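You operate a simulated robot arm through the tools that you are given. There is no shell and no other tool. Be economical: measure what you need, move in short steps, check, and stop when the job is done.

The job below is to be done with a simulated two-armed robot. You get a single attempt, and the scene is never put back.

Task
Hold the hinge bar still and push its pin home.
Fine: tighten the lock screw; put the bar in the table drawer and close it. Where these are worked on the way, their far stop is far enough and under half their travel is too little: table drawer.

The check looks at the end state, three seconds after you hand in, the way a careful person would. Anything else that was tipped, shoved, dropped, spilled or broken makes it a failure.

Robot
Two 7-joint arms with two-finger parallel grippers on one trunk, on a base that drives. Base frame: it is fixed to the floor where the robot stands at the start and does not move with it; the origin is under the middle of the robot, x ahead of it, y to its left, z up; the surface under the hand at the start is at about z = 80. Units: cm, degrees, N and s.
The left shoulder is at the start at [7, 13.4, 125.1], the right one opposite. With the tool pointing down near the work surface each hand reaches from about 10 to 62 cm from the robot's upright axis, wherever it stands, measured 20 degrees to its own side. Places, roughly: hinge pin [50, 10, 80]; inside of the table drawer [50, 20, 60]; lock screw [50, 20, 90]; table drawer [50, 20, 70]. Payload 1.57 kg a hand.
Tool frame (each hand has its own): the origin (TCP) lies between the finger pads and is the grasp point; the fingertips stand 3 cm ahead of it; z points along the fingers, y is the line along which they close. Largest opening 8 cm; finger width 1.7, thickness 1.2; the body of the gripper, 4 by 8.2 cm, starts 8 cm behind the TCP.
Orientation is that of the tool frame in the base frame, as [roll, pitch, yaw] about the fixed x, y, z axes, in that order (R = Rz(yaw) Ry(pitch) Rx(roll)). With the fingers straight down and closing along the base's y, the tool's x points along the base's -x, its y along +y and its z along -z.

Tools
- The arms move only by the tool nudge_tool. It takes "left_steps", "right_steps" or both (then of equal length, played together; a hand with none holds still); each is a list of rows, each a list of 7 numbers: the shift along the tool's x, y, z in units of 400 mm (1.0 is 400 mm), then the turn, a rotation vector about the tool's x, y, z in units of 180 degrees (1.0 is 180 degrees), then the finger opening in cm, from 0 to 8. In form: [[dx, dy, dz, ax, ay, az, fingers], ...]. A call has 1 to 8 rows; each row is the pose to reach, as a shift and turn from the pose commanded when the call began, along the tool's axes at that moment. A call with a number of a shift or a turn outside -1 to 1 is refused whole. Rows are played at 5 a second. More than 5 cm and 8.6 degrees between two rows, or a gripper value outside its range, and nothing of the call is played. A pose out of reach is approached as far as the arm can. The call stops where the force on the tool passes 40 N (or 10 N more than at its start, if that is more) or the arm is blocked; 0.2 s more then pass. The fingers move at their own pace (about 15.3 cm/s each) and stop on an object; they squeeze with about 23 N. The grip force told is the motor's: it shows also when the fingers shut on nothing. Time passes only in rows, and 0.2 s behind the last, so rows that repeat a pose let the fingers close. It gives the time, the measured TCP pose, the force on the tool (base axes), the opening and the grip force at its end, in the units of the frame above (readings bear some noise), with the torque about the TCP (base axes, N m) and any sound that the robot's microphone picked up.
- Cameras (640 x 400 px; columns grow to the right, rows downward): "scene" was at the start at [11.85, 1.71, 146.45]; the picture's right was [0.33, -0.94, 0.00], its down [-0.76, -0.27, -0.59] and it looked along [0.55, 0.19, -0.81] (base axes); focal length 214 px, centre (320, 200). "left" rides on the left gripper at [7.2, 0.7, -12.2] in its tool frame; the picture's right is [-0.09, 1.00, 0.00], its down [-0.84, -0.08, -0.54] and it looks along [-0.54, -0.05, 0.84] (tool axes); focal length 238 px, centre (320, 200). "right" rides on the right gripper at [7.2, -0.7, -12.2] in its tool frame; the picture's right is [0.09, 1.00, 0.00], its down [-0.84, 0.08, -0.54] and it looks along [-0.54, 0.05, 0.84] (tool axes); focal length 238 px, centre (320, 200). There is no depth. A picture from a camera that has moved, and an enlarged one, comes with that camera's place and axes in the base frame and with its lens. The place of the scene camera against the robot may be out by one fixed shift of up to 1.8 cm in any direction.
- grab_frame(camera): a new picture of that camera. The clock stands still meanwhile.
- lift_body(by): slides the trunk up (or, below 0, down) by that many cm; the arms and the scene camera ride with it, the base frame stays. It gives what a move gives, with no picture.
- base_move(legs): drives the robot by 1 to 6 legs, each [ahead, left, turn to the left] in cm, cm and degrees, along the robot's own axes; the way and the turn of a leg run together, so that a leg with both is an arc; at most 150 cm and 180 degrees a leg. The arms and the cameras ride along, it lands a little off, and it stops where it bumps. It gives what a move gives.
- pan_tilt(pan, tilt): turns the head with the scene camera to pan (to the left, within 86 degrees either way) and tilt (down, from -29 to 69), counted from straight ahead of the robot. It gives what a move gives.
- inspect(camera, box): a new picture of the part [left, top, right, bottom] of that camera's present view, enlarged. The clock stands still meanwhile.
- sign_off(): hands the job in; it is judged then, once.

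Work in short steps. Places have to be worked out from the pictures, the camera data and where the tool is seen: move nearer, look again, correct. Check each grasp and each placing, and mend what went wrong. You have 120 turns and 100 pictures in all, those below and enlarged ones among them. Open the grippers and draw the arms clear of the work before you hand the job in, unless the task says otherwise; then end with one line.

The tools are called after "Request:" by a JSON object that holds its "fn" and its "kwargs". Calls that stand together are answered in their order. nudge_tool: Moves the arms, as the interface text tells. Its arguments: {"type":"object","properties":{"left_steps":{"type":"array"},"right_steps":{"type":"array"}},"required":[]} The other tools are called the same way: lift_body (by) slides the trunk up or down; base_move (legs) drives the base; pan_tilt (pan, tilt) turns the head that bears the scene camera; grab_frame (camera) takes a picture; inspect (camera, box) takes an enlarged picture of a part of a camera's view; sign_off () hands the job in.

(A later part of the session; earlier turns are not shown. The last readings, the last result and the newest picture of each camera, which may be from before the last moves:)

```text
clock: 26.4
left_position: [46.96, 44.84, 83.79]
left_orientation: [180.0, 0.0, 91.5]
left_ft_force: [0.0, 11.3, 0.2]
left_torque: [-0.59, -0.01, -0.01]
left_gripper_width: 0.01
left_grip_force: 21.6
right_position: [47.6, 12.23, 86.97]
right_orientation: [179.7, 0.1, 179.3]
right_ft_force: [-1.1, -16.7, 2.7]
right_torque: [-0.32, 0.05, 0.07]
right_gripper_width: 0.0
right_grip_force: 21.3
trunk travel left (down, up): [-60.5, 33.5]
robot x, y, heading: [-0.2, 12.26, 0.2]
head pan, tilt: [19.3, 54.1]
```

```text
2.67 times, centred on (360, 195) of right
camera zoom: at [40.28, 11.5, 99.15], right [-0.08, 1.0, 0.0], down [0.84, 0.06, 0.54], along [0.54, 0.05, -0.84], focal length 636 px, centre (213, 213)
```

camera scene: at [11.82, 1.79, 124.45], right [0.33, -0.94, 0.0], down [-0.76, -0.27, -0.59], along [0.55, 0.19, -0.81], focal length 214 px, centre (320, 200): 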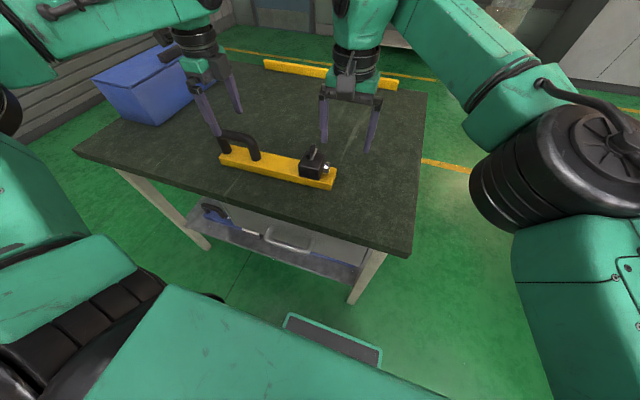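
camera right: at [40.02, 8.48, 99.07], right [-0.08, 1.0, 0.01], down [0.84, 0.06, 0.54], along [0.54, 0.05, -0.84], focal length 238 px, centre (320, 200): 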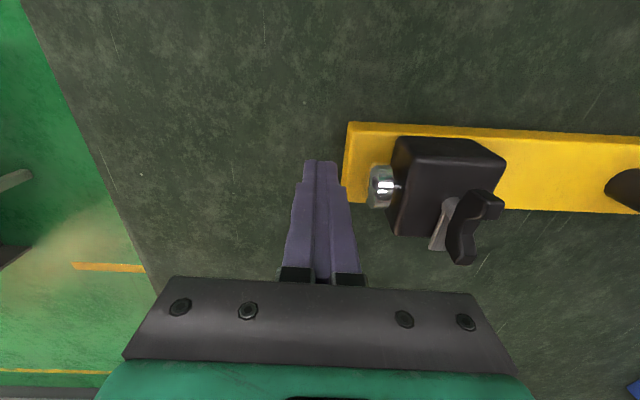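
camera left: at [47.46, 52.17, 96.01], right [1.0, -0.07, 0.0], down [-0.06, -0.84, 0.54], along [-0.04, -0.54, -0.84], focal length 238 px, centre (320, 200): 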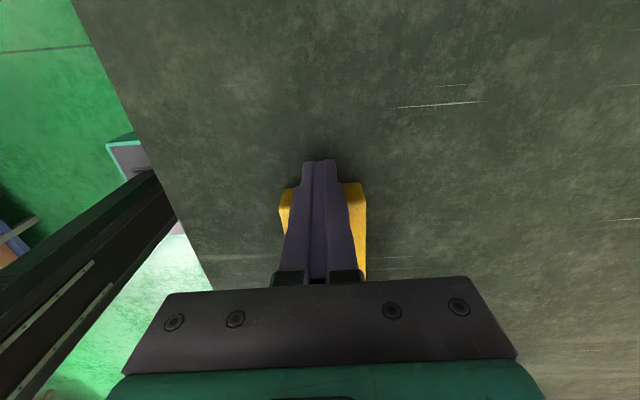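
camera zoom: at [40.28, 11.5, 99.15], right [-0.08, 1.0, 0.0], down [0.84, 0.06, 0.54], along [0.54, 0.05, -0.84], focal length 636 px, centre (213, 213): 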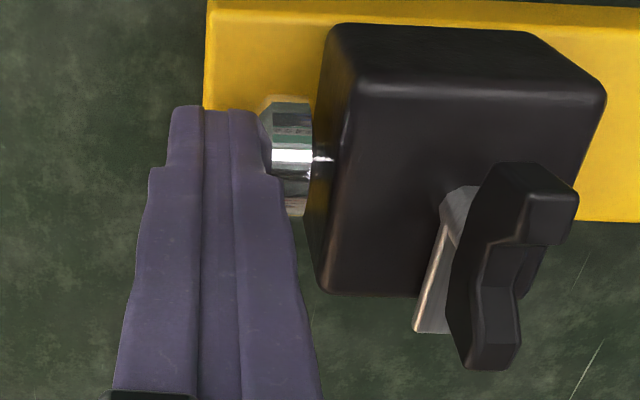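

Force has risen to 17 N with the gap unchanged. I push a bit further to confirm it's a hard stop.

Request:
{"fn": "nudge_tool", "kwargs": {"right_steps": [[0, 0.006, 0, 0, 0, 0, 0], [0, 0.012, 0, 0, 0, 0, 0], [0, 0.018, 0, 0, 0, 0, 0], [0, 0.024, 0, 0, 0, 0, 0]]}}

Request:
{"fn": "inspect", "kwargs": {"camera": "right", "box": [270, 120, 450, 270]}}

```text
clock: 27.1
left_position: [46.86, 45.08, 83.69]
left_orientation: [-179.9, -0.3, 91.5]
left_ft_force: [-1.2, 7.3, 1.6]
left_torque: [-0.42, -0.05, 0.02]
left_gripper_width: 0.01
left_grip_force: 21.1
right_position: [47.67, 12.44, 87.06]
right_orientation: [-179.6, 0.1, 179.1]
right_ft_force: [-0.6, -10.8, 2.5]
right_torque: [-0.07, 0.02, 0.08]
right_gripper_width: 0.0
right_grip_force: 21.4
trunk travel left (down, up): [-60.5, 33.5]
robot x, y, heading: [0.26, 11.94, 0.1]
head pan, tilt: [19.3, 54.1]
stopped in row 3 (right hand): the force on the tool passed its limit at 42 N (the readings are from after the stop); the commanded pose is now the measured one
```

```text
2.67 times, centred on (360, 195) of right
camera zoom: at [40.31, 11.86, 99.12], right [-0.07, 1.0, 0.0], down [0.84, 0.06, 0.54], along [0.54, 0.04, -0.84], focal length 636 px, centre (213, 213)
```

zoom: 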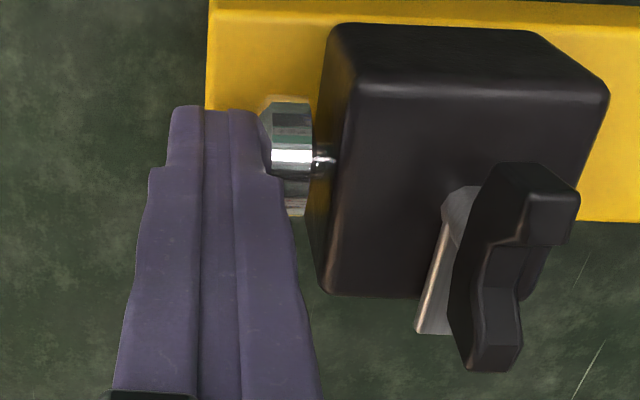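

Hard stop at 42 N with no further movement, so the pin is home. Next the left hand regrips the handle while the right rises above the wing of the lock screw.

Request:
{"fn": "nudge_tool", "kwargs": {"left_steps": [[0.025, 0, 0, 0, 0, 0, 0], [0.025, 0, -0.1, 0, 0, 0, 0], [0.025, 0, -0.2, 0, 0, 0, 0], [0.0, 0, -0.3, 0, 0, 0, 3], [-0.09, 0, -0.3, 0, 0, 0, 8], [-0.18, 0, -0.3, 0, 0, 0, 8], [-0.18, 0, -0.19, 0, 0, 0, 8], [-0.18, 0, -0.078, 0, 0, 0, 8]], "right_steps": [[0, -0.05, 0, 0, 0, 0, 0], [0, -0.07, -0.05, 0, 0, 0, 0], [0, -0.07, -0.15, 0, 0, 0, 0], [0, -0.07, -0.25, 0, 0, 0, 2], [0, 0, -0.27, 0, 0, 0, 5], [0, 0.084, -0.27, 0, 0, 0, 5], [0, 0.084, -0.27, 0, 0, 0, 5], [0, 0.084, -0.27, 0, 0, 0, 5]]}}

Request:
{"fn": "nudge_tool", "kwargs": {"left_steps": [[0, 0, 0, 0, 0, 0, 4], [0, 0, 0, 0, 0, 0, 1], [0, 0, 0, 0, 0, 0, 1]]}}

Request:
{"fn": "grab_frame", "kwargs": {"camera": "right"}}

Request:
{"fn": "inspect", "kwargs": {"camera": "scene", "box": [260, 100, 440, 220]}}

```text
clock: 28.9
left_position: [47.27, 37.75, 86.66]
left_orientation: [-179.9, -0.1, 91.5]
left_ft_force: [0.4, -0.2, 0.1]
left_torque: [0.0, 0.02, 0.0]
left_gripper_width: 7.99
left_grip_force: 0.1
right_position: [47.63, 15.9, 97.71]
right_orientation: [-179.9, 0.0, 179.1]
right_ft_force: [0.0, 0.2, 0.1]
right_torque: [0.0, -0.01, -0.04]
right_gripper_width: 5.01
right_grip_force: 0.0
trunk travel left (down, up): [-60.5, 33.5]
robot x, y, heading: [0.2, 11.95, -0.0]
head pan, tilt: [19.3, 54.1]
```

```text
clock: 29.6
left_position: [47.12, 37.66, 86.68]
left_orientation: [-179.9, -0.1, 91.5]
left_ft_force: [-0.8, -1.3, 0.5]
left_torque: [0.0, -0.04, -0.04]
left_gripper_width: 2.55
left_grip_force: 23.2
right_position: [47.51, 15.84, 97.61]
right_orientation: [-179.9, 0.0, 179.0]
right_ft_force: [-0.3, 0.6, -0.2]
right_torque: [-0.01, 0.01, 0.0]
right_gripper_width: 4.96
right_grip_force: 0.0
trunk travel left (down, up): [-60.5, 33.5]
robot x, y, heading: [0.17, 11.98, 0.3]
head pan, tilt: [19.3, 54.1]
```

```text
63 pictures are left
camera right: at [40.22, 15.38, 109.88], right [-0.08, 1.0, 0.0], down [0.84, 0.07, 0.54], along [0.54, 0.04, -0.84], focal length 238 px, centre (320, 200)
```

right: 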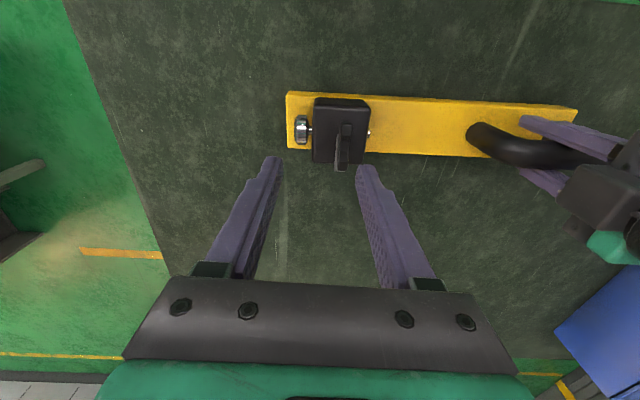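

```text
3.33 times, centred on (350, 160) of scene
camera zoom: at [11.81, 13.65, 124.45], right [0.33, -0.94, 0.0], down [-0.76, -0.27, -0.59], along [0.55, 0.19, -0.81], focal length 715 px, centre (220, 333)
```

zoom: 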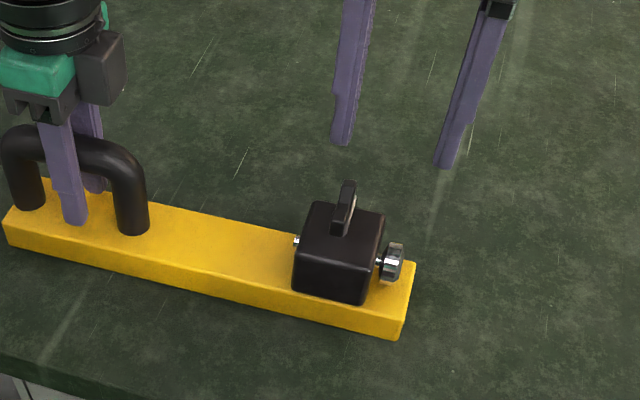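

Request:
{"fn": "inspect", "kwargs": {"camera": "right", "box": [280, 80, 390, 190]}}

```text
3.64 times, centred on (335, 135) of right
camera zoom: at [40.22, 15.38, 109.88], right [-0.08, 1.0, 0.0], down [0.84, 0.07, 0.54], along [0.54, 0.04, -0.84], focal length 867 px, centre (266, 436)
```

zoom: 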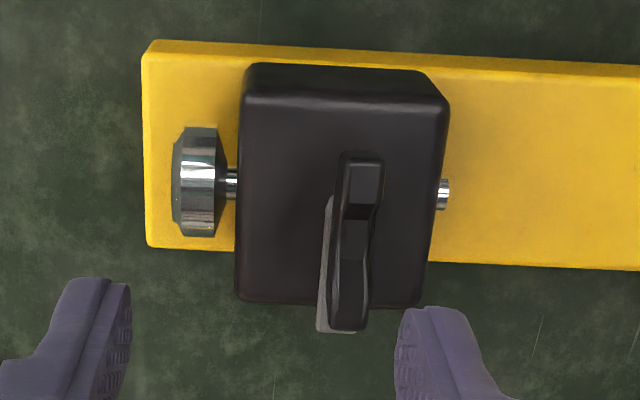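

The wing lies along x, centred near [47.4, 18.0] with its top around z 90. I centre above it and descend to TCP z≈91 with fingers open 4 cm, then check.

Request:
{"fn": "nudge_tool", "kwargs": {"right_steps": [[0, 0.055, 0, 0, 0, 0, 4.5], [0, 0.055, 0.08, 0, 0, 0, 4.5], [0, 0.055, 0.14, 0, 0, 0, 4.5], [0, 0.055, 0.165, 0, 0, 0, 4.5]]}}

Request:
{"fn": "grab_frame", "kwargs": {"camera": "right"}}

Request:
{"fn": "inspect", "kwargs": {"camera": "scene", "box": [280, 110, 400, 190]}}

```text
clock: 30.6
left_position: [47.27, 37.84, 86.71]
left_orientation: [-180.0, -0.2, 91.6]
left_ft_force: [0.0, 1.7, -0.1]
left_torque: [-0.01, 0.03, 0.04]
left_gripper_width: 2.58
left_grip_force: 22.8
right_position: [47.68, 18.12, 91.11]
right_orientation: [-179.8, -0.1, 179.1]
right_ft_force: [0.1, -0.4, 0.3]
right_torque: [-0.01, -0.01, -0.01]
right_gripper_width: 4.49
right_grip_force: 0.1
trunk travel left (down, up): [-60.5, 33.5]
robot x, y, heading: [-0.12, 12.07, 0.1]
head pan, tilt: [19.3, 54.1]
```

```text
60 pictures are left
camera right: at [40.29, 17.58, 103.28], right [-0.08, 1.0, 0.0], down [0.84, 0.07, 0.54], along [0.54, 0.04, -0.84], focal length 238 px, centre (320, 200)
```

right: 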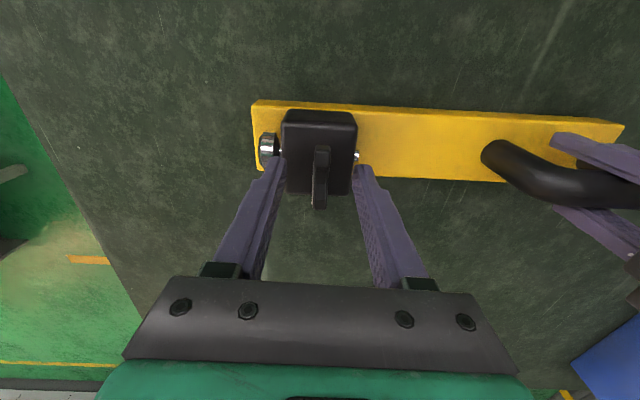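

```text
5.00 times, centred on (340, 150) of scene
camera zoom: at [11.84, 13.73, 124.45], right [0.33, -0.94, 0.0], down [-0.76, -0.27, -0.59], along [0.55, 0.19, -0.81], focal length 1072 px, centre (220, 450)
```

zoom: 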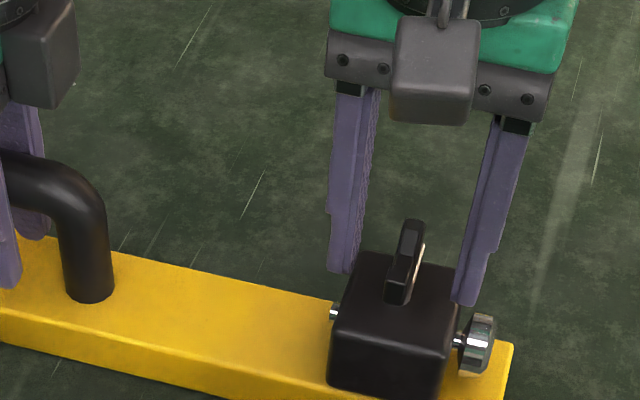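

The wing is centred between the fingers. I lower 0.4 cm and close on it.

Request:
{"fn": "nudge_tool", "kwargs": {"right_steps": [[0, 0, 0.01, 0, 0, 0, 4.5], [0, 0, 0.01, 0, 0, 0, 2.5], [0, 0, 0.01, 0, 0, 0, 0.5], [0, 0, 0.01, 0, 0, 0, 0.3], [0, 0, 0.01, 0, 0, 0, 0.3]]}}

Request:
{"fn": "grab_frame", "kwargs": {"camera": "right"}}

```text
clock: 31.9
left_position: [47.24, 37.83, 86.82]
left_orientation: [-180.0, -0.2, 91.4]
left_ft_force: [-1.6, -3.3, 1.6]
left_torque: [0.25, -0.05, -0.01]
left_gripper_width: 2.58
left_grip_force: 22.7
right_position: [47.57, 18.19, 90.72]
right_orientation: [-180.0, 0.0, 179.1]
right_ft_force: [0.6, 6.1, -0.2]
right_torque: [0.19, -0.16, 0.0]
right_gripper_width: 0.97
right_grip_force: 22.8
trunk travel left (down, up): [-60.5, 33.5]
robot x, y, heading: [0.57, 11.99, -0.0]
head pan, tilt: [19.3, 54.1]
```

```text
58 pictures are left
camera right: at [40.31, 17.6, 102.86], right [-0.08, 1.0, 0.0], down [0.84, 0.07, 0.54], along [0.54, 0.04, -0.84], focal length 238 px, centre (320, 200)
```

right: 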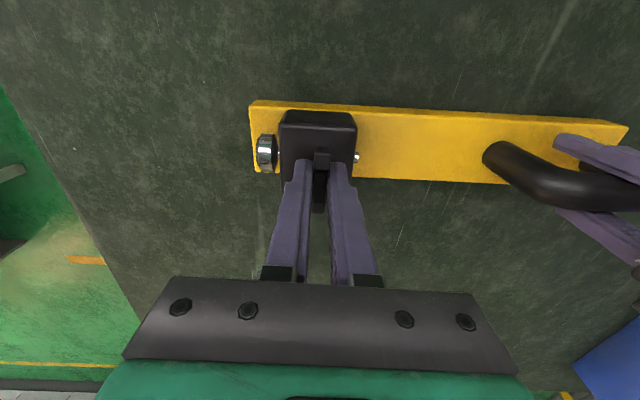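

The wing is gripped (0.97 cm). I turn clockwise from above in small steps and watch the torque.

Request:
{"fn": "nudge_tool", "kwargs": {"right_steps": [[0, 0.003, 0, 0, 0, 0.03, 0.3], [0, 0.003, 0, 0, 0, 0.06, 0.3], [0, 0.003, 0, 0, 0, 0.09, 0.3], [0, 0.003, 0, 0, 0, 0.12, 0.3]]}}

Request:
{"fn": "grab_frame", "kwargs": {"camera": "right"}}

```text
clock: 32.9
left_position: [47.19, 37.73, 86.74]
left_orientation: [-179.9, -0.3, 91.5]
left_ft_force: [0.0, 1.7, 3.1]
left_torque: [-0.63, -0.07, 0.12]
left_gripper_width: 2.58
left_grip_force: 22.9
right_position: [47.67, 18.15, 90.75]
right_orientation: [-179.8, 0.1, 157.3]
right_ft_force: [-0.5, -2.9, 0.4]
right_torque: [0.23, 0.31, 0.03]
right_gripper_width: 0.97
right_grip_force: 22.9
trunk travel left (down, up): [-60.5, 33.5]
robot x, y, heading: [0.03, 12.25, 0.0]
head pan, tilt: [19.3, 54.1]
```

```text
57 pictures are left
camera right: at [40.74, 20.34, 102.86], right [0.3, 0.95, 0.0], down [0.8, -0.25, 0.54], along [0.52, -0.17, -0.84], focal length 238 px, centre (320, 200)
```

right: 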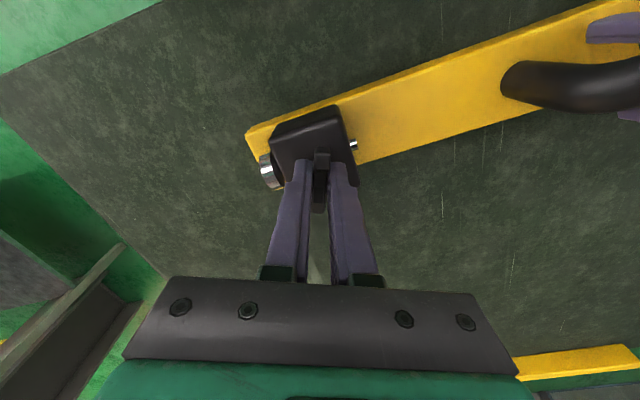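

It turns freely together with the wing. I continue clockwise.

Request:
{"fn": "nudge_tool", "kwargs": {"right_steps": [[0, 0, 0, 0, 0, 0.04, 0.3], [0, 0, 0, 0, 0, 0.08, 0.3], [0, 0, 0, 0, 0, 0.12, 0.3], [0, 0, 0, 0, 0, 0.16, 0.3], [0, 0, 0, 0, 0, 0.2, 0.3]]}}

Request:
{"fn": "grab_frame", "kwargs": {"camera": "right"}}

```text
clock: 34.0
left_position: [47.25, 37.79, 86.76]
left_orientation: [-180.0, -0.3, 91.5]
left_ft_force: [-0.6, 4.1, 5.3]
left_torque: [-0.27, 0.05, 0.07]
left_gripper_width: 2.6
left_grip_force: 23.2
right_position: [47.79, 18.22, 90.63]
right_orientation: [-179.9, 0.1, 121.4]
right_ft_force: [-0.1, -3.3, -0.3]
right_torque: [-0.13, -0.09, 0.02]
right_gripper_width: 0.97
right_grip_force: 23.2
trunk travel left (down, up): [-60.5, 33.5]
robot x, y, heading: [0.37, 11.7, -0.1]
head pan, tilt: [19.3, 54.1]
```

```text
56 pictures are left
camera right: at [43.34, 24.01, 102.9], right [0.8, 0.6, 0.0], down [0.5, -0.67, 0.54], along [0.32, -0.44, -0.84], focal length 238 px, centre (320, 200)
```

right: 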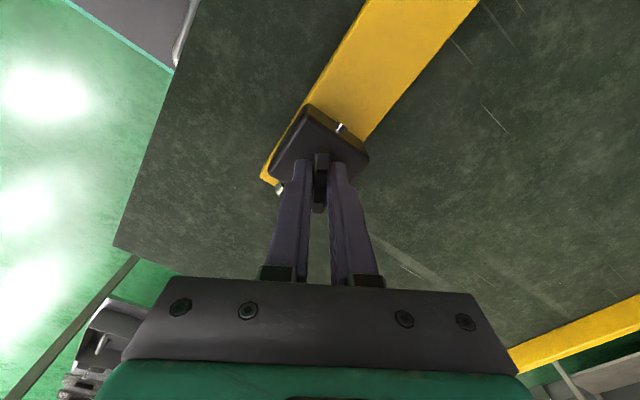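

Still free after 58°. I keep turning.

Request:
{"fn": "nudge_tool", "kwargs": {"right_steps": [[0, 0, 0, 0, 0, 0.04, 0.3], [0, 0, 0, 0, 0, 0.08, 0.3], [0, 0, 0, 0, 0, 0.12, 0.3], [0, 0, 0, 0, 0, 0.16, 0.3], [0, 0, 0, 0, 0, 0.2, 0.3]]}}

Request:
{"fn": "inspect", "kwargs": {"camera": "scene", "box": [260, 80, 420, 190]}}

```text
clock: 35.2
left_position: [47.26, 37.67, 86.75]
left_orientation: [-180.0, -0.3, 91.5]
left_ft_force: [1.5, 3.0, 2.7]
left_torque: [0.43, 0.05, -0.13]
left_gripper_width: 2.55
left_grip_force: 23.1
right_position: [47.71, 18.24, 90.6]
right_orientation: [-180.0, 0.1, 85.5]
right_ft_force: [-1.2, -2.4, -0.9]
right_torque: [0.02, 0.0, 0.51]
right_gripper_width: 1.11
right_grip_force: 22.7
trunk travel left (down, up): [-60.5, 33.5]
robot x, y, heading: [0.23, 11.75, 0.1]
head pan, tilt: [19.3, 54.1]
```

```text
3.64 times, centred on (340, 135) of scene
camera zoom: at [11.85, 13.67, 124.44], right [0.33, -0.94, 0.0], down [-0.76, -0.27, -0.59], along [0.55, 0.19, -0.81], focal length 780 px, centre (247, 436)
```

zoom: 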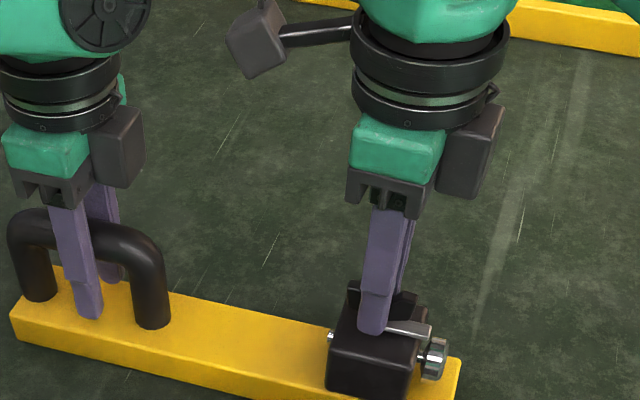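

Torque has risen to 0.5 N·m at about 93° of turn. I turn a few degrees more to be sure it is tight.

Request:
{"fn": "nudge_tool", "kwargs": {"right_steps": [[0, 0, 0, 0, 0, 0.02, 0.3], [0, 0, 0, 0, 0, 0.04, 0.3], [0, 0, 0, 0, 0, 0.06, 0.3]]}}

Request:
{"fn": "inspect", "kwargs": {"camera": "right", "box": [240, 80, 400, 230]}}

Request:
{"fn": "inspect", "kwargs": {"camera": "scene", "box": [320, 130, 400, 190]}}

```text
clock: 36.0
left_position: [47.22, 37.78, 86.71]
left_orientation: [180.0, -0.2, 91.5]
left_ft_force: [4.5, 1.8, 0.1]
left_torque: [0.22, 0.2, 0.14]
left_gripper_width: 2.56
left_grip_force: 23.1
right_position: [47.66, 18.17, 90.69]
right_orientation: [180.0, 0.0, 74.6]
right_ft_force: [-5.5, -1.5, -0.5]
right_torque: [-0.03, 0.09, 0.61]
right_gripper_width: 1.48
right_grip_force: 23.2
trunk travel left (down, up): [-60.5, 33.5]
robot x, y, heading: [0.12, 12.17, 0.2]
head pan, tilt: [19.3, 54.1]
```

```text
2.67 times, centred on (320, 155) of right
camera zoom: at [48.86, 25.29, 102.87], right [0.98, -0.18, 0.0], down [-0.15, -0.83, 0.54], along [-0.1, -0.54, -0.84], focal length 636 px, centre (320, 320)
```

zoom: 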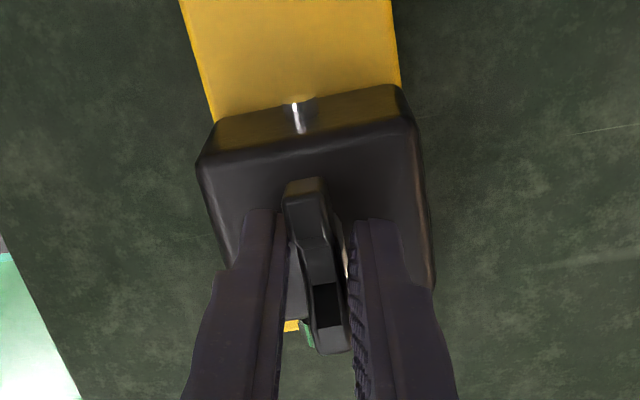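

```text
6.67 times, centred on (360, 160) of scene
camera zoom: at [11.85, 13.66, 124.44], right [0.33, -0.94, 0.0], down [-0.76, -0.27, -0.59], along [0.55, 0.19, -0.81], focal length 1430 px, centre (53, 467)
```

zoom: 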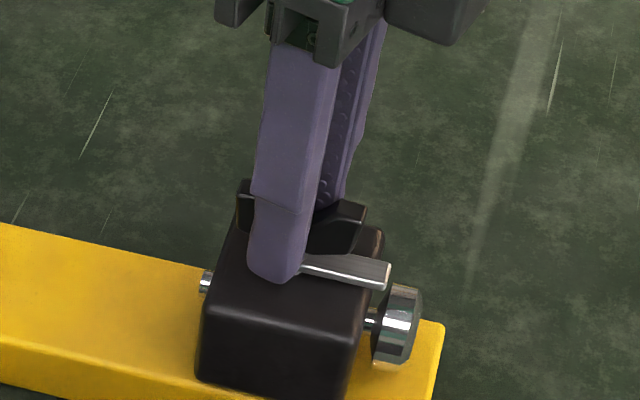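

The wing is against its stop (the hand now rotates over it, 0.6 N·m), so the screw is tight after about 90°. I release, raise the right hand, and start turning it back.

Request:
{"fn": "nudge_tool", "kwargs": {"right_steps": [[0, 0, 0, 0, 0, -0.03, 3], [0, 0, 0, 0, 0, -0.03, 5], [0, 0, -0.1, 0, 0, -0.03, 5], [0, 0, -0.2, 0, 0, -0.07, 5], [0, 0, -0.3, 0, 0, -0.11, 5], [0, 0, -0.3, 0, 0, -0.155, 5], [0, 0, -0.3, 0, 0, -0.2, 5], [0, 0, -0.3, 0, 0, -0.245, 5]], "left_steps": [[0, 0, 0, 0, 0, 0, 1], [0, 0, 0, 0, 0, 0, 1], [0, 0, 0, 0, 0, 0, 1], [0, 0, 0, 0, 0, 0, 1], [0, 0, 0, 0, 0, 0, 4], [0, 0, 0, 0, 0, 0, 8], [0, 0, -0.1, 0, 0, 0, 8], [0, 0, -0.22, 0, 0, 0, 8]]}}

Request:
{"fn": "inspect", "kwargs": {"camera": "scene", "box": [240, 100, 420, 260]}}

```text
clock: 37.9
left_position: [47.23, 37.79, 95.55]
left_orientation: [-179.9, -0.3, 91.5]
left_ft_force: [0.1, 0.2, 0.2]
left_torque: [-0.03, 0.0, -0.02]
left_gripper_width: 8.02
left_grip_force: 0.0
right_position: [47.66, 18.12, 102.69]
right_orientation: [180.0, 0.1, 118.9]
right_ft_force: [-1.0, 0.1, 0.5]
right_torque: [0.0, -0.01, -0.01]
right_gripper_width: 5.01
right_grip_force: 0.0
trunk travel left (down, up): [-60.5, 33.5]
robot x, y, heading: [0.11, 11.88, -0.1]
head pan, tilt: [19.3, 54.1]
```

```text
2.50 times, centred on (330, 180) of scene
camera zoom: at [11.76, 13.61, 124.45], right [0.33, -0.94, 0.0], down [-0.76, -0.27, -0.59], along [0.55, 0.19, -0.81], focal length 536 px, centre (295, 250)
```

zoom: 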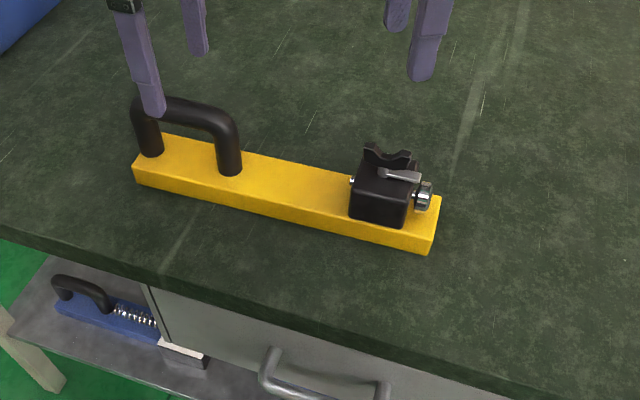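

Both hands are free. The left goes to grip the bar across its width near the middle (y≈27.5); the right moves away and squares up.

Request:
{"fn": "nudge_tool", "kwargs": {"left_steps": [[-0.085, 0, 0, 0, 0, 0, 8], [-0.17, 0, 0, 0, 0, 0, 8], [-0.255, 0, 0, 0, 0, 0, 8], [-0.255, 0, 0.1, 0, 0, 0, 8], [-0.255, 0, 0.2, 0, 0, 0, 8], [-0.255, 0, 0.27, 0, 0, 0, 8], [-0.255, 0, 0.299, 0, 0, 0, 8], [-0.255, 0, 0.299, 0, 0, 0, 8]], "right_steps": [[-0.056, -0.05, 0, 0, 0, -0.042, 5], [-0.113, -0.105, 0, 0, 0, -0.084, 5], [-0.17, -0.155, 0, 0, 0, -0.126, 5], [-0.226, -0.21, 0, 0, 0, -0.168, 5], [-0.226, -0.21, 0, 0, 0, -0.21, 5], [-0.226, -0.21, 0, 0, 0, -0.252, 3], [-0.226, -0.21, 0, 0, 0, -0.294, 0], [-0.226, -0.21, 0, 0, 0, -0.339, 0]]}}

Request:
{"fn": "grab_frame", "kwargs": {"camera": "left"}}

Request:
{"fn": "grab_frame", "kwargs": {"camera": "right"}}

```text
clock: 39.6
left_position: [47.39, 27.75, 83.56]
left_orientation: [-179.9, -0.2, 91.5]
left_ft_force: [0.0, -0.4, 0.9]
left_torque: [0.01, -0.02, 0.03]
left_gripper_width: 7.99
left_grip_force: 0.0
right_position: [44.65, 6.22, 102.77]
right_orientation: [-179.9, 0.0, 180.0]
right_ft_force: [-0.4, -0.7, -0.3]
right_torque: [-0.03, -0.01, -0.01]
right_gripper_width: 0.0
right_grip_force: 21.0
trunk travel left (down, up): [-60.5, 33.5]
robot x, y, heading: [-0.38, 11.8, 0.2]
head pan, tilt: [19.3, 54.1]
```

```text
51 pictures are left
camera left: at [47.89, 35.0, 95.86], right [1.0, -0.07, 0.0], down [-0.06, -0.84, 0.54], along [-0.04, -0.54, -0.84], focal length 238 px, centre (320, 200)
```

left: 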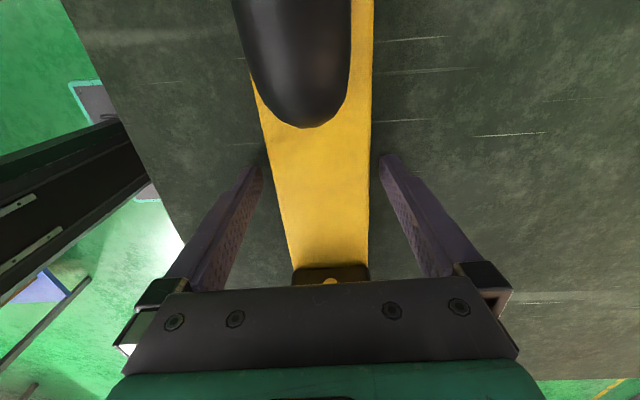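

```text
50 pictures are left
camera right: at [37.41, 5.61, 114.86], right [-0.09, 1.0, 0.0], down [0.84, 0.08, 0.54], along [0.54, 0.05, -0.84], focal length 238 px, centre (320, 200)
```

right: 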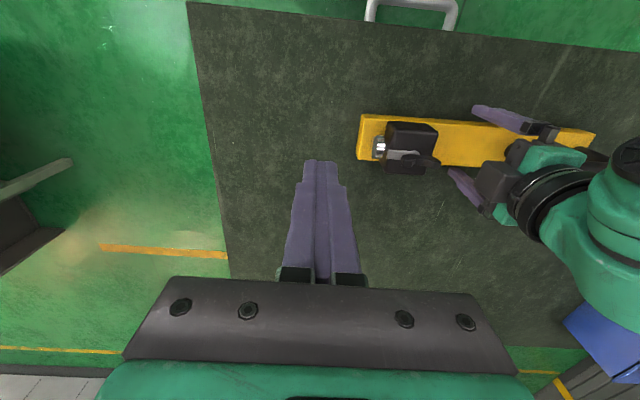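

I grip and lift 4 cm to test balance.

Request:
{"fn": "nudge_tool", "kwargs": {"left_steps": [[0, 0, 0, 0, 0, 0, 6], [0, 0, 0, 0, 0, 0, 5], [0, 0, 0, 0, 0, 0, 5], [0, 0, -0.03, 0, 0, 0, 5], [0, 0, -0.06, 0, 0, 0, 5], [0, 0, -0.1, 0, 0, 0, 5]]}}

Request:
{"fn": "inspect", "kwargs": {"camera": "scene", "box": [230, 100, 430, 260]}}

```text
clock: 41.0
left_position: [47.5, 27.78, 87.58]
left_orientation: [-179.8, -0.3, 91.5]
left_ft_force: [-0.4, 0.4, -8.0]
left_torque: [0.08, 0.0, 0.0]
left_gripper_width: 5.99
left_grip_force: 22.7
right_position: [44.74, 6.3, 102.7]
right_orientation: [-179.9, 0.0, 179.9]
right_ft_force: [0.6, -0.2, -0.1]
right_torque: [0.02, 0.0, -0.04]
right_gripper_width: 0.0
right_grip_force: 21.1
trunk travel left (down, up): [-60.5, 33.5]
robot x, y, heading: [-0.22, 11.72, 0.1]
head pan, tilt: [19.3, 54.1]
```

```text
2.50 times, centred on (330, 180) of scene
camera zoom: at [11.95, 13.7, 124.43], right [0.33, -0.94, 0.0], down [-0.77, -0.27, -0.59], along [0.55, 0.19, -0.81], focal length 536 px, centre (295, 250)
```

zoom: 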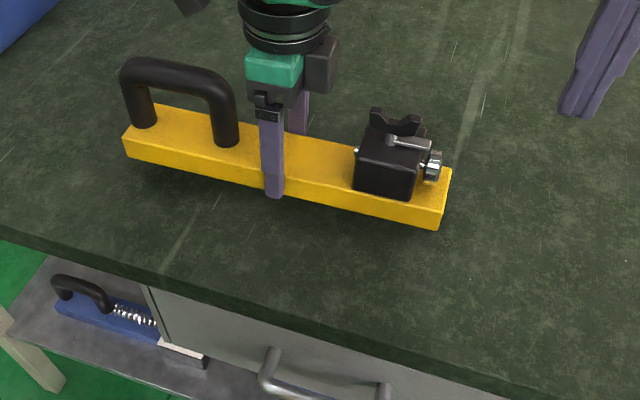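

Balanced (8 N, almost no torque). I carry it toward the table's front edge (x≈39) and set it down, so it stays within reach after the robot backs up.

Request:
{"fn": "nudge_tool", "kwargs": {"left_steps": [[0, -0.07, 0, 0, 0, 0, 5], [0, -0.14, 0, 0, 0, 0, 5], [0, -0.2075, 0, 0, 0, 0, 5], [0, -0.2075, 0.05, 0, 0, 0, 5], [0, -0.2075, 0.085, 0, 0, 0, 5], [0, -0.2075, 0.098, 0, 0, 0, 5], [0, -0.2075, 0.098, 0, 0, 0, 7], [0, -0.2075, 0.098, 0, 0, 0, 8]]}}

Request:
{"fn": "nudge_tool", "kwargs": {"left_steps": [[0, 0, -0.1, 0, 0, 0, 8], [0, 0, -0.2, 0, 0, 0, 8], [0, 0, -0.32, 0, 0, 0, 8], [0, 0, -0.44, 0, 0, 0, 8]]}}

Request:
{"fn": "pan_tilt", "kwargs": {"pan": 10, "tilt": 66}}

Request:
{"fn": "grab_frame", "kwargs": {"camera": "scene"}}

```text
clock: 42.9
left_position: [39.12, 27.44, 83.69]
left_orientation: [-179.9, -0.2, 91.6]
left_ft_force: [0.3, 0.3, 0.8]
left_torque: [-0.04, 0.02, -0.02]
left_gripper_width: 7.98
left_grip_force: 0.1
right_position: [44.74, 6.25, 102.75]
right_orientation: [-179.9, 0.0, 179.9]
right_ft_force: [-0.9, -0.3, -0.8]
right_torque: [-0.01, -0.01, 0.03]
right_gripper_width: 0.01
right_grip_force: 21.7
trunk travel left (down, up): [-60.5, 33.5]
robot x, y, heading: [-0.16, 12.0, 0.3]
head pan, tilt: [19.3, 54.1]
```

```text
clock: 43.9
left_position: [38.83, 27.33, 101.36]
left_orientation: [179.9, -0.3, 91.3]
left_ft_force: [0.3, -0.6, 0.6]
left_torque: [0.0, -0.03, 0.0]
left_gripper_width: 8.01
left_grip_force: 0.0
right_position: [44.61, 6.25, 102.78]
right_orientation: [-180.0, -0.1, 179.9]
right_ft_force: [-0.7, 0.0, 0.6]
right_torque: [0.01, -0.01, 0.02]
right_gripper_width: 0.02
right_grip_force: 21.2
trunk travel left (down, up): [-60.5, 33.5]
robot x, y, heading: [0.16, 11.99, -0.1]
head pan, tilt: [19.3, 54.1]
```

```text
clock: 44.6
left_position: [38.98, 27.44, 101.32]
left_orientation: [-179.9, -0.3, 91.6]
left_ft_force: [-0.3, -0.3, 0.9]
left_torque: [-0.04, 0.0, 0.0]
left_gripper_width: 8.03
left_grip_force: 0.1
right_position: [44.76, 6.22, 102.81]
right_orientation: [-179.8, -0.2, 179.8]
right_ft_force: [0.0, -0.4, 0.5]
right_torque: [0.0, 0.0, 0.01]
right_gripper_width: 0.01
right_grip_force: 21.5
trunk travel left (down, up): [-60.5, 33.5]
robot x, y, heading: [0.08, 12.19, -0.2]
head pan, tilt: [10.0, 66.0]
```

```text
48 pictures are left
camera scene: at [10.82, 12.31, 123.07], right [0.17, -0.98, 0.0], down [-0.9, -0.16, -0.41], along [0.4, 0.07, -0.91], focal length 214 px, centre (320, 200)
```

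scene: 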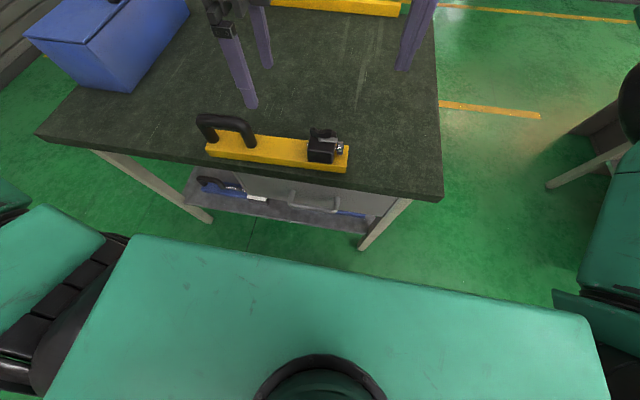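

The bar sits near the front edge. I back the robot 18 cm to make room for the drawer, then look at its handle.

Request:
{"fn": "base_move", "kwargs": {"legs": [[-18, 0, 0]]}}

Request:
{"fn": "pan_tilt", "kwargs": {"pan": 0, "tilt": 45}}

Request:
{"fn": "grab_frame", "kwargs": {"camera": "scene"}}

Request:
{"fn": "grab_frame", "kwargs": {"camera": "right"}}

```text
clock: 46.1
left_position: [21.09, 27.32, 101.35]
left_orientation: [-179.8, -0.3, 91.6]
left_ft_force: [0.2, 0.1, 0.0]
left_torque: [-0.02, 0.01, 0.0]
left_gripper_width: 8.0
left_grip_force: 0.0
right_position: [26.9, 6.29, 102.71]
right_orientation: [-179.9, 0.0, 180.0]
right_ft_force: [-0.4, 0.0, 0.2]
right_torque: [0.0, 0.01, 0.04]
right_gripper_width: 0.0
right_grip_force: 21.1
trunk travel left (down, up): [-60.5, 33.5]
robot x, y, heading: [-18.23, 11.82, -0.1]
head pan, tilt: [10.0, 66.0]
```

```text
clock: 46.9
left_position: [21.13, 27.36, 101.21]
left_orientation: [-179.9, -0.2, 91.6]
left_ft_force: [-0.4, 0.7, 0.0]
left_torque: [0.0, 0.01, -0.02]
left_gripper_width: 7.99
left_grip_force: 0.0
right_position: [26.86, 6.3, 102.57]
right_orientation: [-179.9, 0.0, 179.9]
right_ft_force: [1.3, 0.5, 0.6]
right_torque: [0.0, -0.01, 0.03]
right_gripper_width: 0.02
right_grip_force: 21.6
trunk travel left (down, up): [-60.5, 33.5]
robot x, y, heading: [-18.05, 11.86, -0.2]
head pan, tilt: [0.0, 45.0]
```

```text
47 pictures are left
camera scene: at [-4.82, 11.26, 125.67], right [0.0, -1.0, 0.0], down [-0.71, 0.0, -0.71], along [0.71, 0.0, -0.71], focal length 214 px, centre (320, 200)
```

scene: 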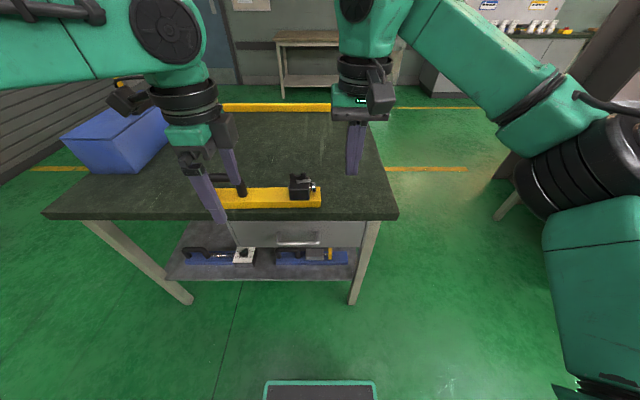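

```text
46 pictures are left
camera right: at [19.52, 5.66, 114.86], right [-0.09, 1.0, 0.0], down [0.84, 0.08, 0.54], along [0.54, 0.05, -0.84], focal length 238 px, centre (320, 200)
```

right: 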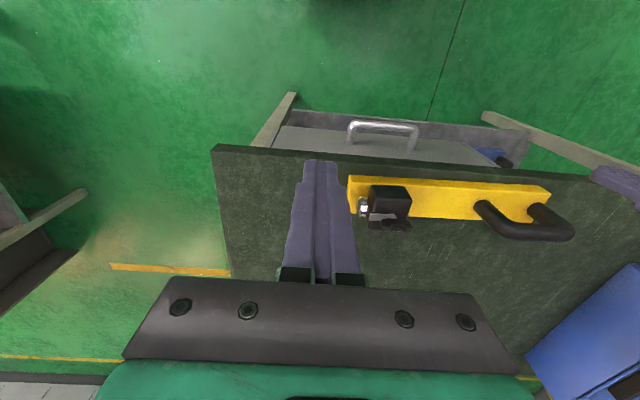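

I zoom on the drawer front in both views to locate the handle.

Request:
{"fn": "inspect", "kwargs": {"camera": "scene", "box": [220, 180, 400, 280]}}

Request:
{"fn": "inspect", "kwargs": {"camera": "right", "box": [260, 90, 540, 230]}}

```text
3.56 times, centred on (310, 230) of scene
camera zoom: at [-4.82, 11.26, 125.67], right [0.0, -1.0, 0.0], down [-0.71, 0.0, -0.71], along [0.71, 0.0, -0.71], focal length 763 px, centre (356, 93)
```

zoom: 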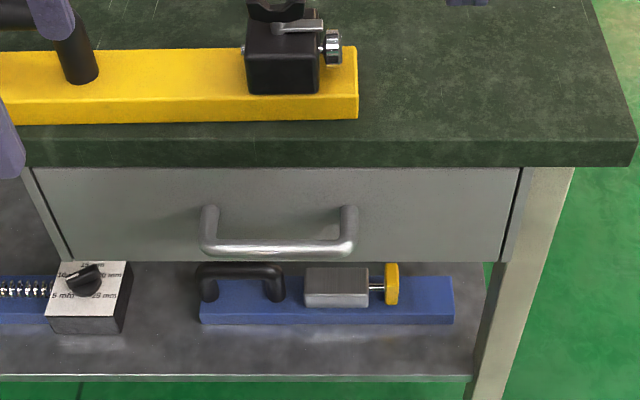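

```text
2.29 times, centred on (400, 160) of right
camera zoom: at [19.52, 5.66, 114.86], right [-0.09, 1.0, 0.0], down [0.84, 0.08, 0.54], along [0.54, 0.05, -0.84], focal length 545 px, centre (137, 291)
```

zoom: 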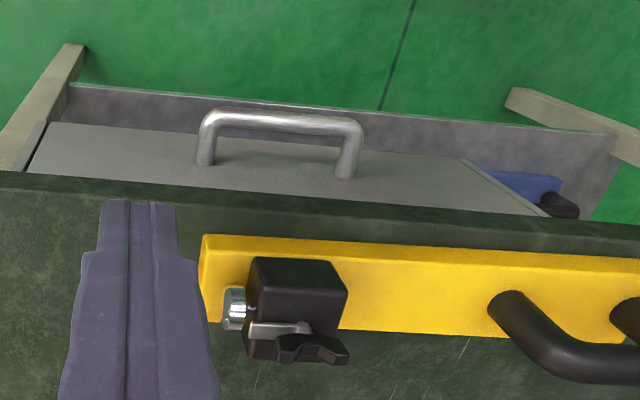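

Triangulated, the drawer handle bar is at [30.2, 17.9, 73], the front face at x≈33.9 and the front spans z 65–77.5. I'll grip the handle with the right hand, fingers closing in x and tilted 30°. First the left hand moves aside and the right turns.

Request:
{"fn": "nudge_tool", "kwargs": {"left_steps": [[0.11, 0, 0, 0, 0, 0, 8], [0.22, 0, 0, 0, 0, 0, 8], [0.33, 0, 0, 0, 0, 0, 8], [0.44, 0, 0, 0, 0, 0, 8], [0.44, 0, 0, 0, 0, 0, 8], [0.44, 0, 0, 0, 0, 0, 8], [0.44, 0, 0, 0, 0, 0, 8], [0.44, 0, 0, 0, 0, 0, 8]], "right_steps": [[0, 0, 0, 0, 0, 0.047, 3.4], [0, 0, 0, 0, 0, 0.094, 3.4], [0, 0, 0, 0, 0, 0.141, 3.4], [0, 0, 0, 0, 0, 0.188, 3.4], [0, 0, 0, 0, 0, 0.235, 3.4], [0, 0, 0, 0, 0, 0.282, 3.4], [0, 0, 0, 0, 0, 0.329, 3.4], [0, 0, 0, 0, 0, 0.376, 3.4]]}}

Request:
{"fn": "nudge_tool", "kwargs": {"right_steps": [[0, 0, 0, 0, 0, 0.041, 3.4], [0, 0, 0, 0, 0, 0.082, 3.4], [0, 0, 0, 0, 0, 0.124, 3.4]]}}

```text
clock: 48.7
left_position: [20.64, 44.76, 101.48]
left_orientation: [-179.8, -0.3, 91.4]
left_ft_force: [-0.1, 0.9, -1.2]
left_torque: [0.0, -0.03, -0.01]
left_gripper_width: 8.02
left_grip_force: 0.0
right_position: [26.76, 6.35, 102.7]
right_orientation: [-179.9, 0.1, 111.9]
right_ft_force: [-0.2, -0.4, 0.7]
right_torque: [-0.02, -0.01, -0.01]
right_gripper_width: 3.41
right_grip_force: 0.1
trunk travel left (down, up): [-60.5, 33.5]
robot x, y, heading: [-17.87, 12.24, 0.3]
head pan, tilt: [0.0, 45.0]
```

```text
clock: 49.5
left_position: [20.73, 44.77, 101.44]
left_orientation: [-179.9, -0.4, 91.5]
left_ft_force: [-0.3, -0.3, 0.5]
left_torque: [-0.03, 0.01, 0.01]
left_gripper_width: 8.0
left_grip_force: 0.1
right_position: [26.78, 6.26, 102.66]
right_orientation: [-179.9, 0.1, 89.7]
right_ft_force: [0.9, 0.0, 0.6]
right_torque: [0.0, 0.0, 0.0]
right_gripper_width: 3.41
right_grip_force: 0.1
trunk travel left (down, up): [-60.5, 33.5]
robot x, y, heading: [-17.6, 11.93, 0.4]
head pan, tilt: [0.0, 45.0]
```

Right hand is squared at yaw 90. I move to a pre-approach point 10 cm back from the handle along a 30° tilted line.

Request:
{"fn": "nudge_tool", "kwargs": {"right_steps": [[0.0485, -0.01, 0.082, -0.028, 0, 0, 3.4], [0.097, -0.02, 0.164, -0.056, 0, 0, 3.4], [0.1455, -0.029, 0.246, -0.084, 0, 0, 3.4], [0.194, -0.039, 0.328, -0.111, 0, 0, 3.4], [0.2425, -0.048, 0.41, -0.139, 0, 0, 3.4], [0.291, -0.058, 0.4915, -0.167, 0, 0, 3.4]]}}

Request:
{"fn": "grab_frame", "kwargs": {"camera": "right"}}

Request:
{"fn": "grab_frame", "kwargs": {"camera": "scene"}}

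```text
clock: 50.9
left_position: [20.73, 44.76, 101.47]
left_orientation: [-179.9, -0.1, 91.5]
left_ft_force: [0.0, 0.0, -0.7]
left_torque: [-0.02, 0.0, 0.0]
left_gripper_width: 7.98
left_grip_force: 0.1
right_position: [24.59, 17.98, 83.09]
right_orientation: [149.9, 0.1, 89.9]
right_ft_force: [-0.1, 0.0, -0.5]
right_torque: [0.0, 0.0, -0.02]
right_gripper_width: 3.38
right_grip_force: 0.0
trunk travel left (down, up): [-60.5, 33.5]
robot x, y, heading: [-18.23, 12.03, 0.0]
head pan, tilt: [0.0, 45.0]
```

```text
43 pictures are left
camera right: at [17.73, 25.2, 93.23], right [0.86, 0.09, 0.5], down [-0.21, -0.84, 0.51], along [0.46, -0.54, -0.7], focal length 238 px, centre (320, 200)
```

right: 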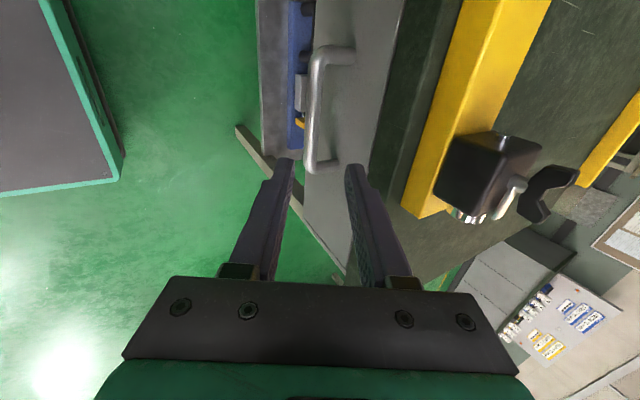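

```text
42 pictures are left
camera scene: at [-4.83, 11.36, 125.68], right [0.0, -1.0, 0.0], down [-0.71, 0.0, -0.71], along [0.71, 0.0, -0.71], focal length 214 px, centre (320, 200)
```

scene: 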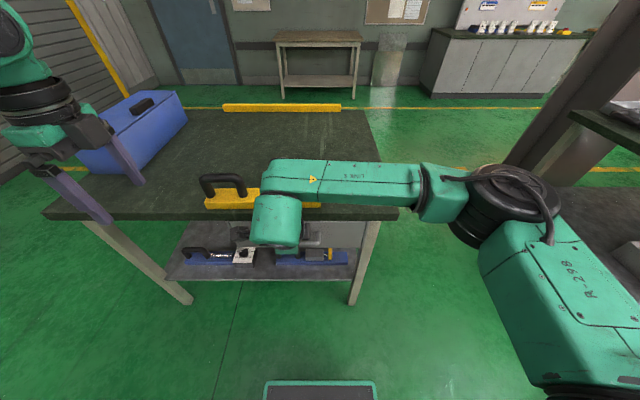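

The handle bar appears about 0.6 cm toward the near finger from centre. I correct by 0.5 cm and advance 10 cm along the tool axis.

Request:
{"fn": "nudge_tool", "kwargs": {"right_steps": [[0, -0.0125, 0.08, 0, 0, 0, 3.4], [0, -0.0125, 0.16, 0, 0, 0, 3.4], [0, -0.0125, 0.21, 0, 0, 0, 3.4], [0, -0.0125, 0.25, 0, 0, 0, 3.4]]}}

Request:
{"fn": "grab_frame", "kwargs": {"camera": "right"}}

```text
clock: 51.9
left_position: [20.68, 44.85, 101.47]
left_orientation: [-180.0, -0.2, 91.5]
left_ft_force: [0.5, 0.1, 0.1]
left_torque: [-0.03, -0.01, 0.01]
left_gripper_width: 7.98
left_grip_force: 0.1
right_position: [29.24, 17.81, 73.91]
right_orientation: [150.0, 0.2, 89.9]
right_ft_force: [0.3, -0.3, -0.8]
right_torque: [-0.03, 0.01, -0.03]
right_gripper_width: 3.4
right_grip_force: 0.0
trunk travel left (down, up): [-60.5, 33.5]
robot x, y, heading: [-17.96, 11.69, 0.2]
head pan, tilt: [0.0, 45.0]
```

```text
41 pictures are left
camera right: at [22.41, 25.01, 84.2], right [0.86, 0.09, 0.5], down [-0.21, -0.84, 0.51], along [0.46, -0.54, -0.7], focal length 238 px, centre (320, 200)
```

right: 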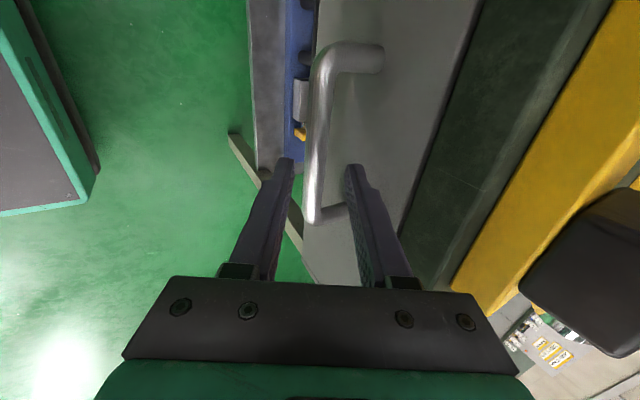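

The handle bar lies between the fingers, so I close on it.

Request:
{"fn": "nudge_tool", "kwargs": {"right_steps": [[0, 0, 0, 0, 0, 0, 2], [0, 0, 0, 0, 0, 0, 0.5], [0, 0, 0, 0, 0, 0, 0.3]]}}

```text
clock: 52.7
left_position: [20.8, 44.92, 101.48]
left_orientation: [179.9, -0.2, 91.4]
left_ft_force: [0.0, -0.6, 0.6]
left_torque: [-0.02, 0.02, -0.03]
left_gripper_width: 8.0
left_grip_force: 0.1
right_position: [29.15, 17.75, 73.97]
right_orientation: [149.9, 0.1, 90.0]
right_ft_force: [-0.8, 0.1, -1.2]
right_torque: [-0.02, 0.0, -0.01]
right_gripper_width: 0.3
right_grip_force: 0.1
trunk travel left (down, up): [-60.5, 33.5]
robot x, y, heading: [-17.66, 11.78, 0.1]
head pan, tilt: [0.0, 45.0]
```

The fingers closed on nothing. I look again.

Request:
{"fn": "grab_frame", "kwargs": {"camera": "right"}}

```text
40 pictures are left
camera right: at [22.36, 24.99, 84.23], right [0.86, 0.09, 0.5], down [-0.21, -0.84, 0.51], along [0.46, -0.54, -0.7], focal length 238 px, centre (320, 200)
```

right: 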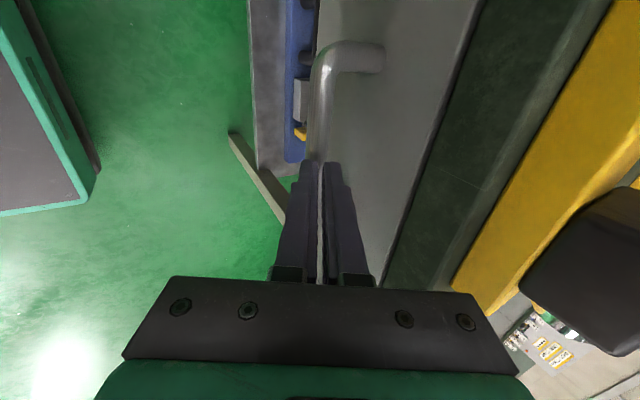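

Re-triangulating from two right-camera views puts the handle bar at about [31.0, –, 70.6], just beyond the fingertips. I open and advance 2.5 cm along the tool axis, then close.

Request:
{"fn": "nudge_tool", "kwargs": {"right_steps": [[0, 0, -0.01, 0, 0, 0, 3], [0, 0, -0.01, 0, 0, 0, 3.2], [0, 0, 0.02, 0, 0, 0, 3.2], [0, 0, 0.045, 0, 0, 0, 3.2], [0, 0, 0.0635, 0, 0, 0, 3.2], [0, 0, 0.0635, 0, 0, 0, 1], [0, 0, 0.0635, 0, 0, 0, 0.5], [0, 0, 0.0635, 0, 0, 0, 0.5]]}}

Request:
{"fn": "grab_frame", "kwargs": {"camera": "right"}}

```text
clock: 54.5
left_position: [20.65, 44.89, 101.54]
left_orientation: [180.0, -0.2, 91.5]
left_ft_force: [0.3, -0.3, 0.4]
left_torque: [-0.02, -0.03, 0.01]
left_gripper_width: 8.0
left_grip_force: 0.0
right_position: [30.36, 17.85, 71.82]
right_orientation: [150.1, 0.2, 90.0]
right_ft_force: [-10.8, -0.7, -12.2]
right_torque: [-0.04, 0.2, -0.01]
right_gripper_width: 1.95
right_grip_force: 8.4
trunk travel left (down, up): [-60.5, 33.5]
robot x, y, heading: [-17.98, 11.81, 0.1]
head pan, tilt: [0.0, 45.0]
```

```text
39 pictures are left
camera right: at [23.54, 25.04, 81.95], right [0.86, 0.09, 0.5], down [-0.2, -0.83, 0.51], along [0.46, -0.54, -0.7], focal length 238 px, centre (320, 200)
```

right: 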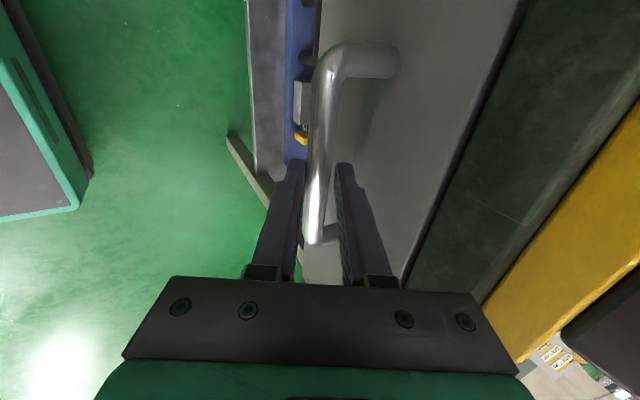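

The near finger touches the bar first, so the hand is about 0.5 cm too far in. I open slightly, shift back, and re-close.

Request:
{"fn": "nudge_tool", "kwargs": {"right_steps": [[0, 0, 0, 0, 0, 0, 3], [0, -0.012, 0, 0, 0, 0, 3], [0, -0.012, 0, 0, 0, 0, 0.5], [0, -0.012, 0, 0, 0, 0, 0.3], [0, -0.012, 0, 0, 0, 0, 0.3]]}}

```text
clock: 55.7
left_position: [20.71, 44.75, 101.54]
left_orientation: [180.0, -0.2, 91.5]
left_ft_force: [0.0, -0.5, -0.1]
left_torque: [0.03, 0.0, -0.02]
left_gripper_width: 7.97
left_grip_force: 0.0
right_position: [30.01, 17.86, 71.82]
right_orientation: [149.8, 0.2, 89.9]
right_ft_force: [1.2, 0.7, 8.1]
right_torque: [-0.11, -0.08, -0.02]
right_gripper_width: 1.56
right_grip_force: 31.4
trunk travel left (down, up): [-60.5, 33.5]
robot x, y, heading: [-17.79, 12.27, 0.1]
head pan, tilt: [0.0, 45.0]
```

The handle is firmly gripped. I pull straight back in −x.

Request:
{"fn": "nudge_tool", "kwargs": {"right_steps": [[0, -0.03, -0.0175, 0, 0, 0, 0.3], [0, -0.0866, -0.05, 0, 0, 0, 0.3], [0, -0.152, -0.0875, 0, 0, 0, 0.3], [0, -0.217, -0.125, 0, 0, 0, 0.3]]}}

Request:
{"fn": "grab_frame", "kwargs": {"camera": "scene"}}

```text
clock: 56.7
left_position: [20.44, 44.69, 101.68]
left_orientation: [179.8, -0.2, 91.6]
left_ft_force: [-0.4, -0.4, 0.5]
left_torque: [0.01, -0.02, 0.03]
left_gripper_width: 7.99
left_grip_force: 0.0
right_position: [19.81, 17.83, 71.64]
right_orientation: [149.7, 0.0, 89.8]
right_ft_force: [-0.7, -6.3, 25.6]
right_torque: [0.03, -0.25, 0.15]
right_gripper_width: 1.56
right_grip_force: 31.3
trunk travel left (down, up): [-60.5, 33.5]
robot x, y, heading: [-17.99, 11.83, 0.5]
head pan, tilt: [0.0, 45.0]
```

```text
38 pictures are left
camera scene: at [-5.22, 11.09, 125.74], right [0.0, -1.0, 0.0], down [-0.7, 0.0, -0.71], along [0.71, 0.0, -0.7], focal length 214 px, centre (320, 200)
```

scene: 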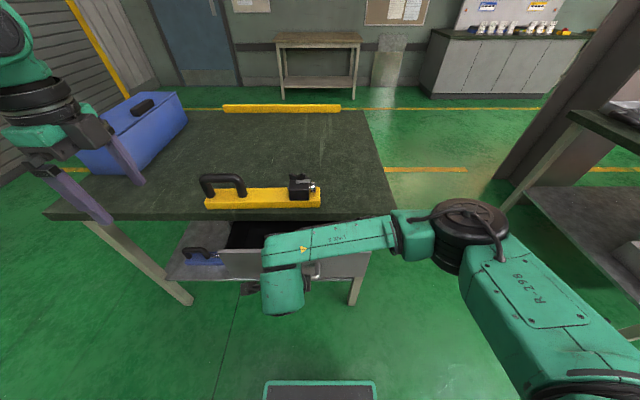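

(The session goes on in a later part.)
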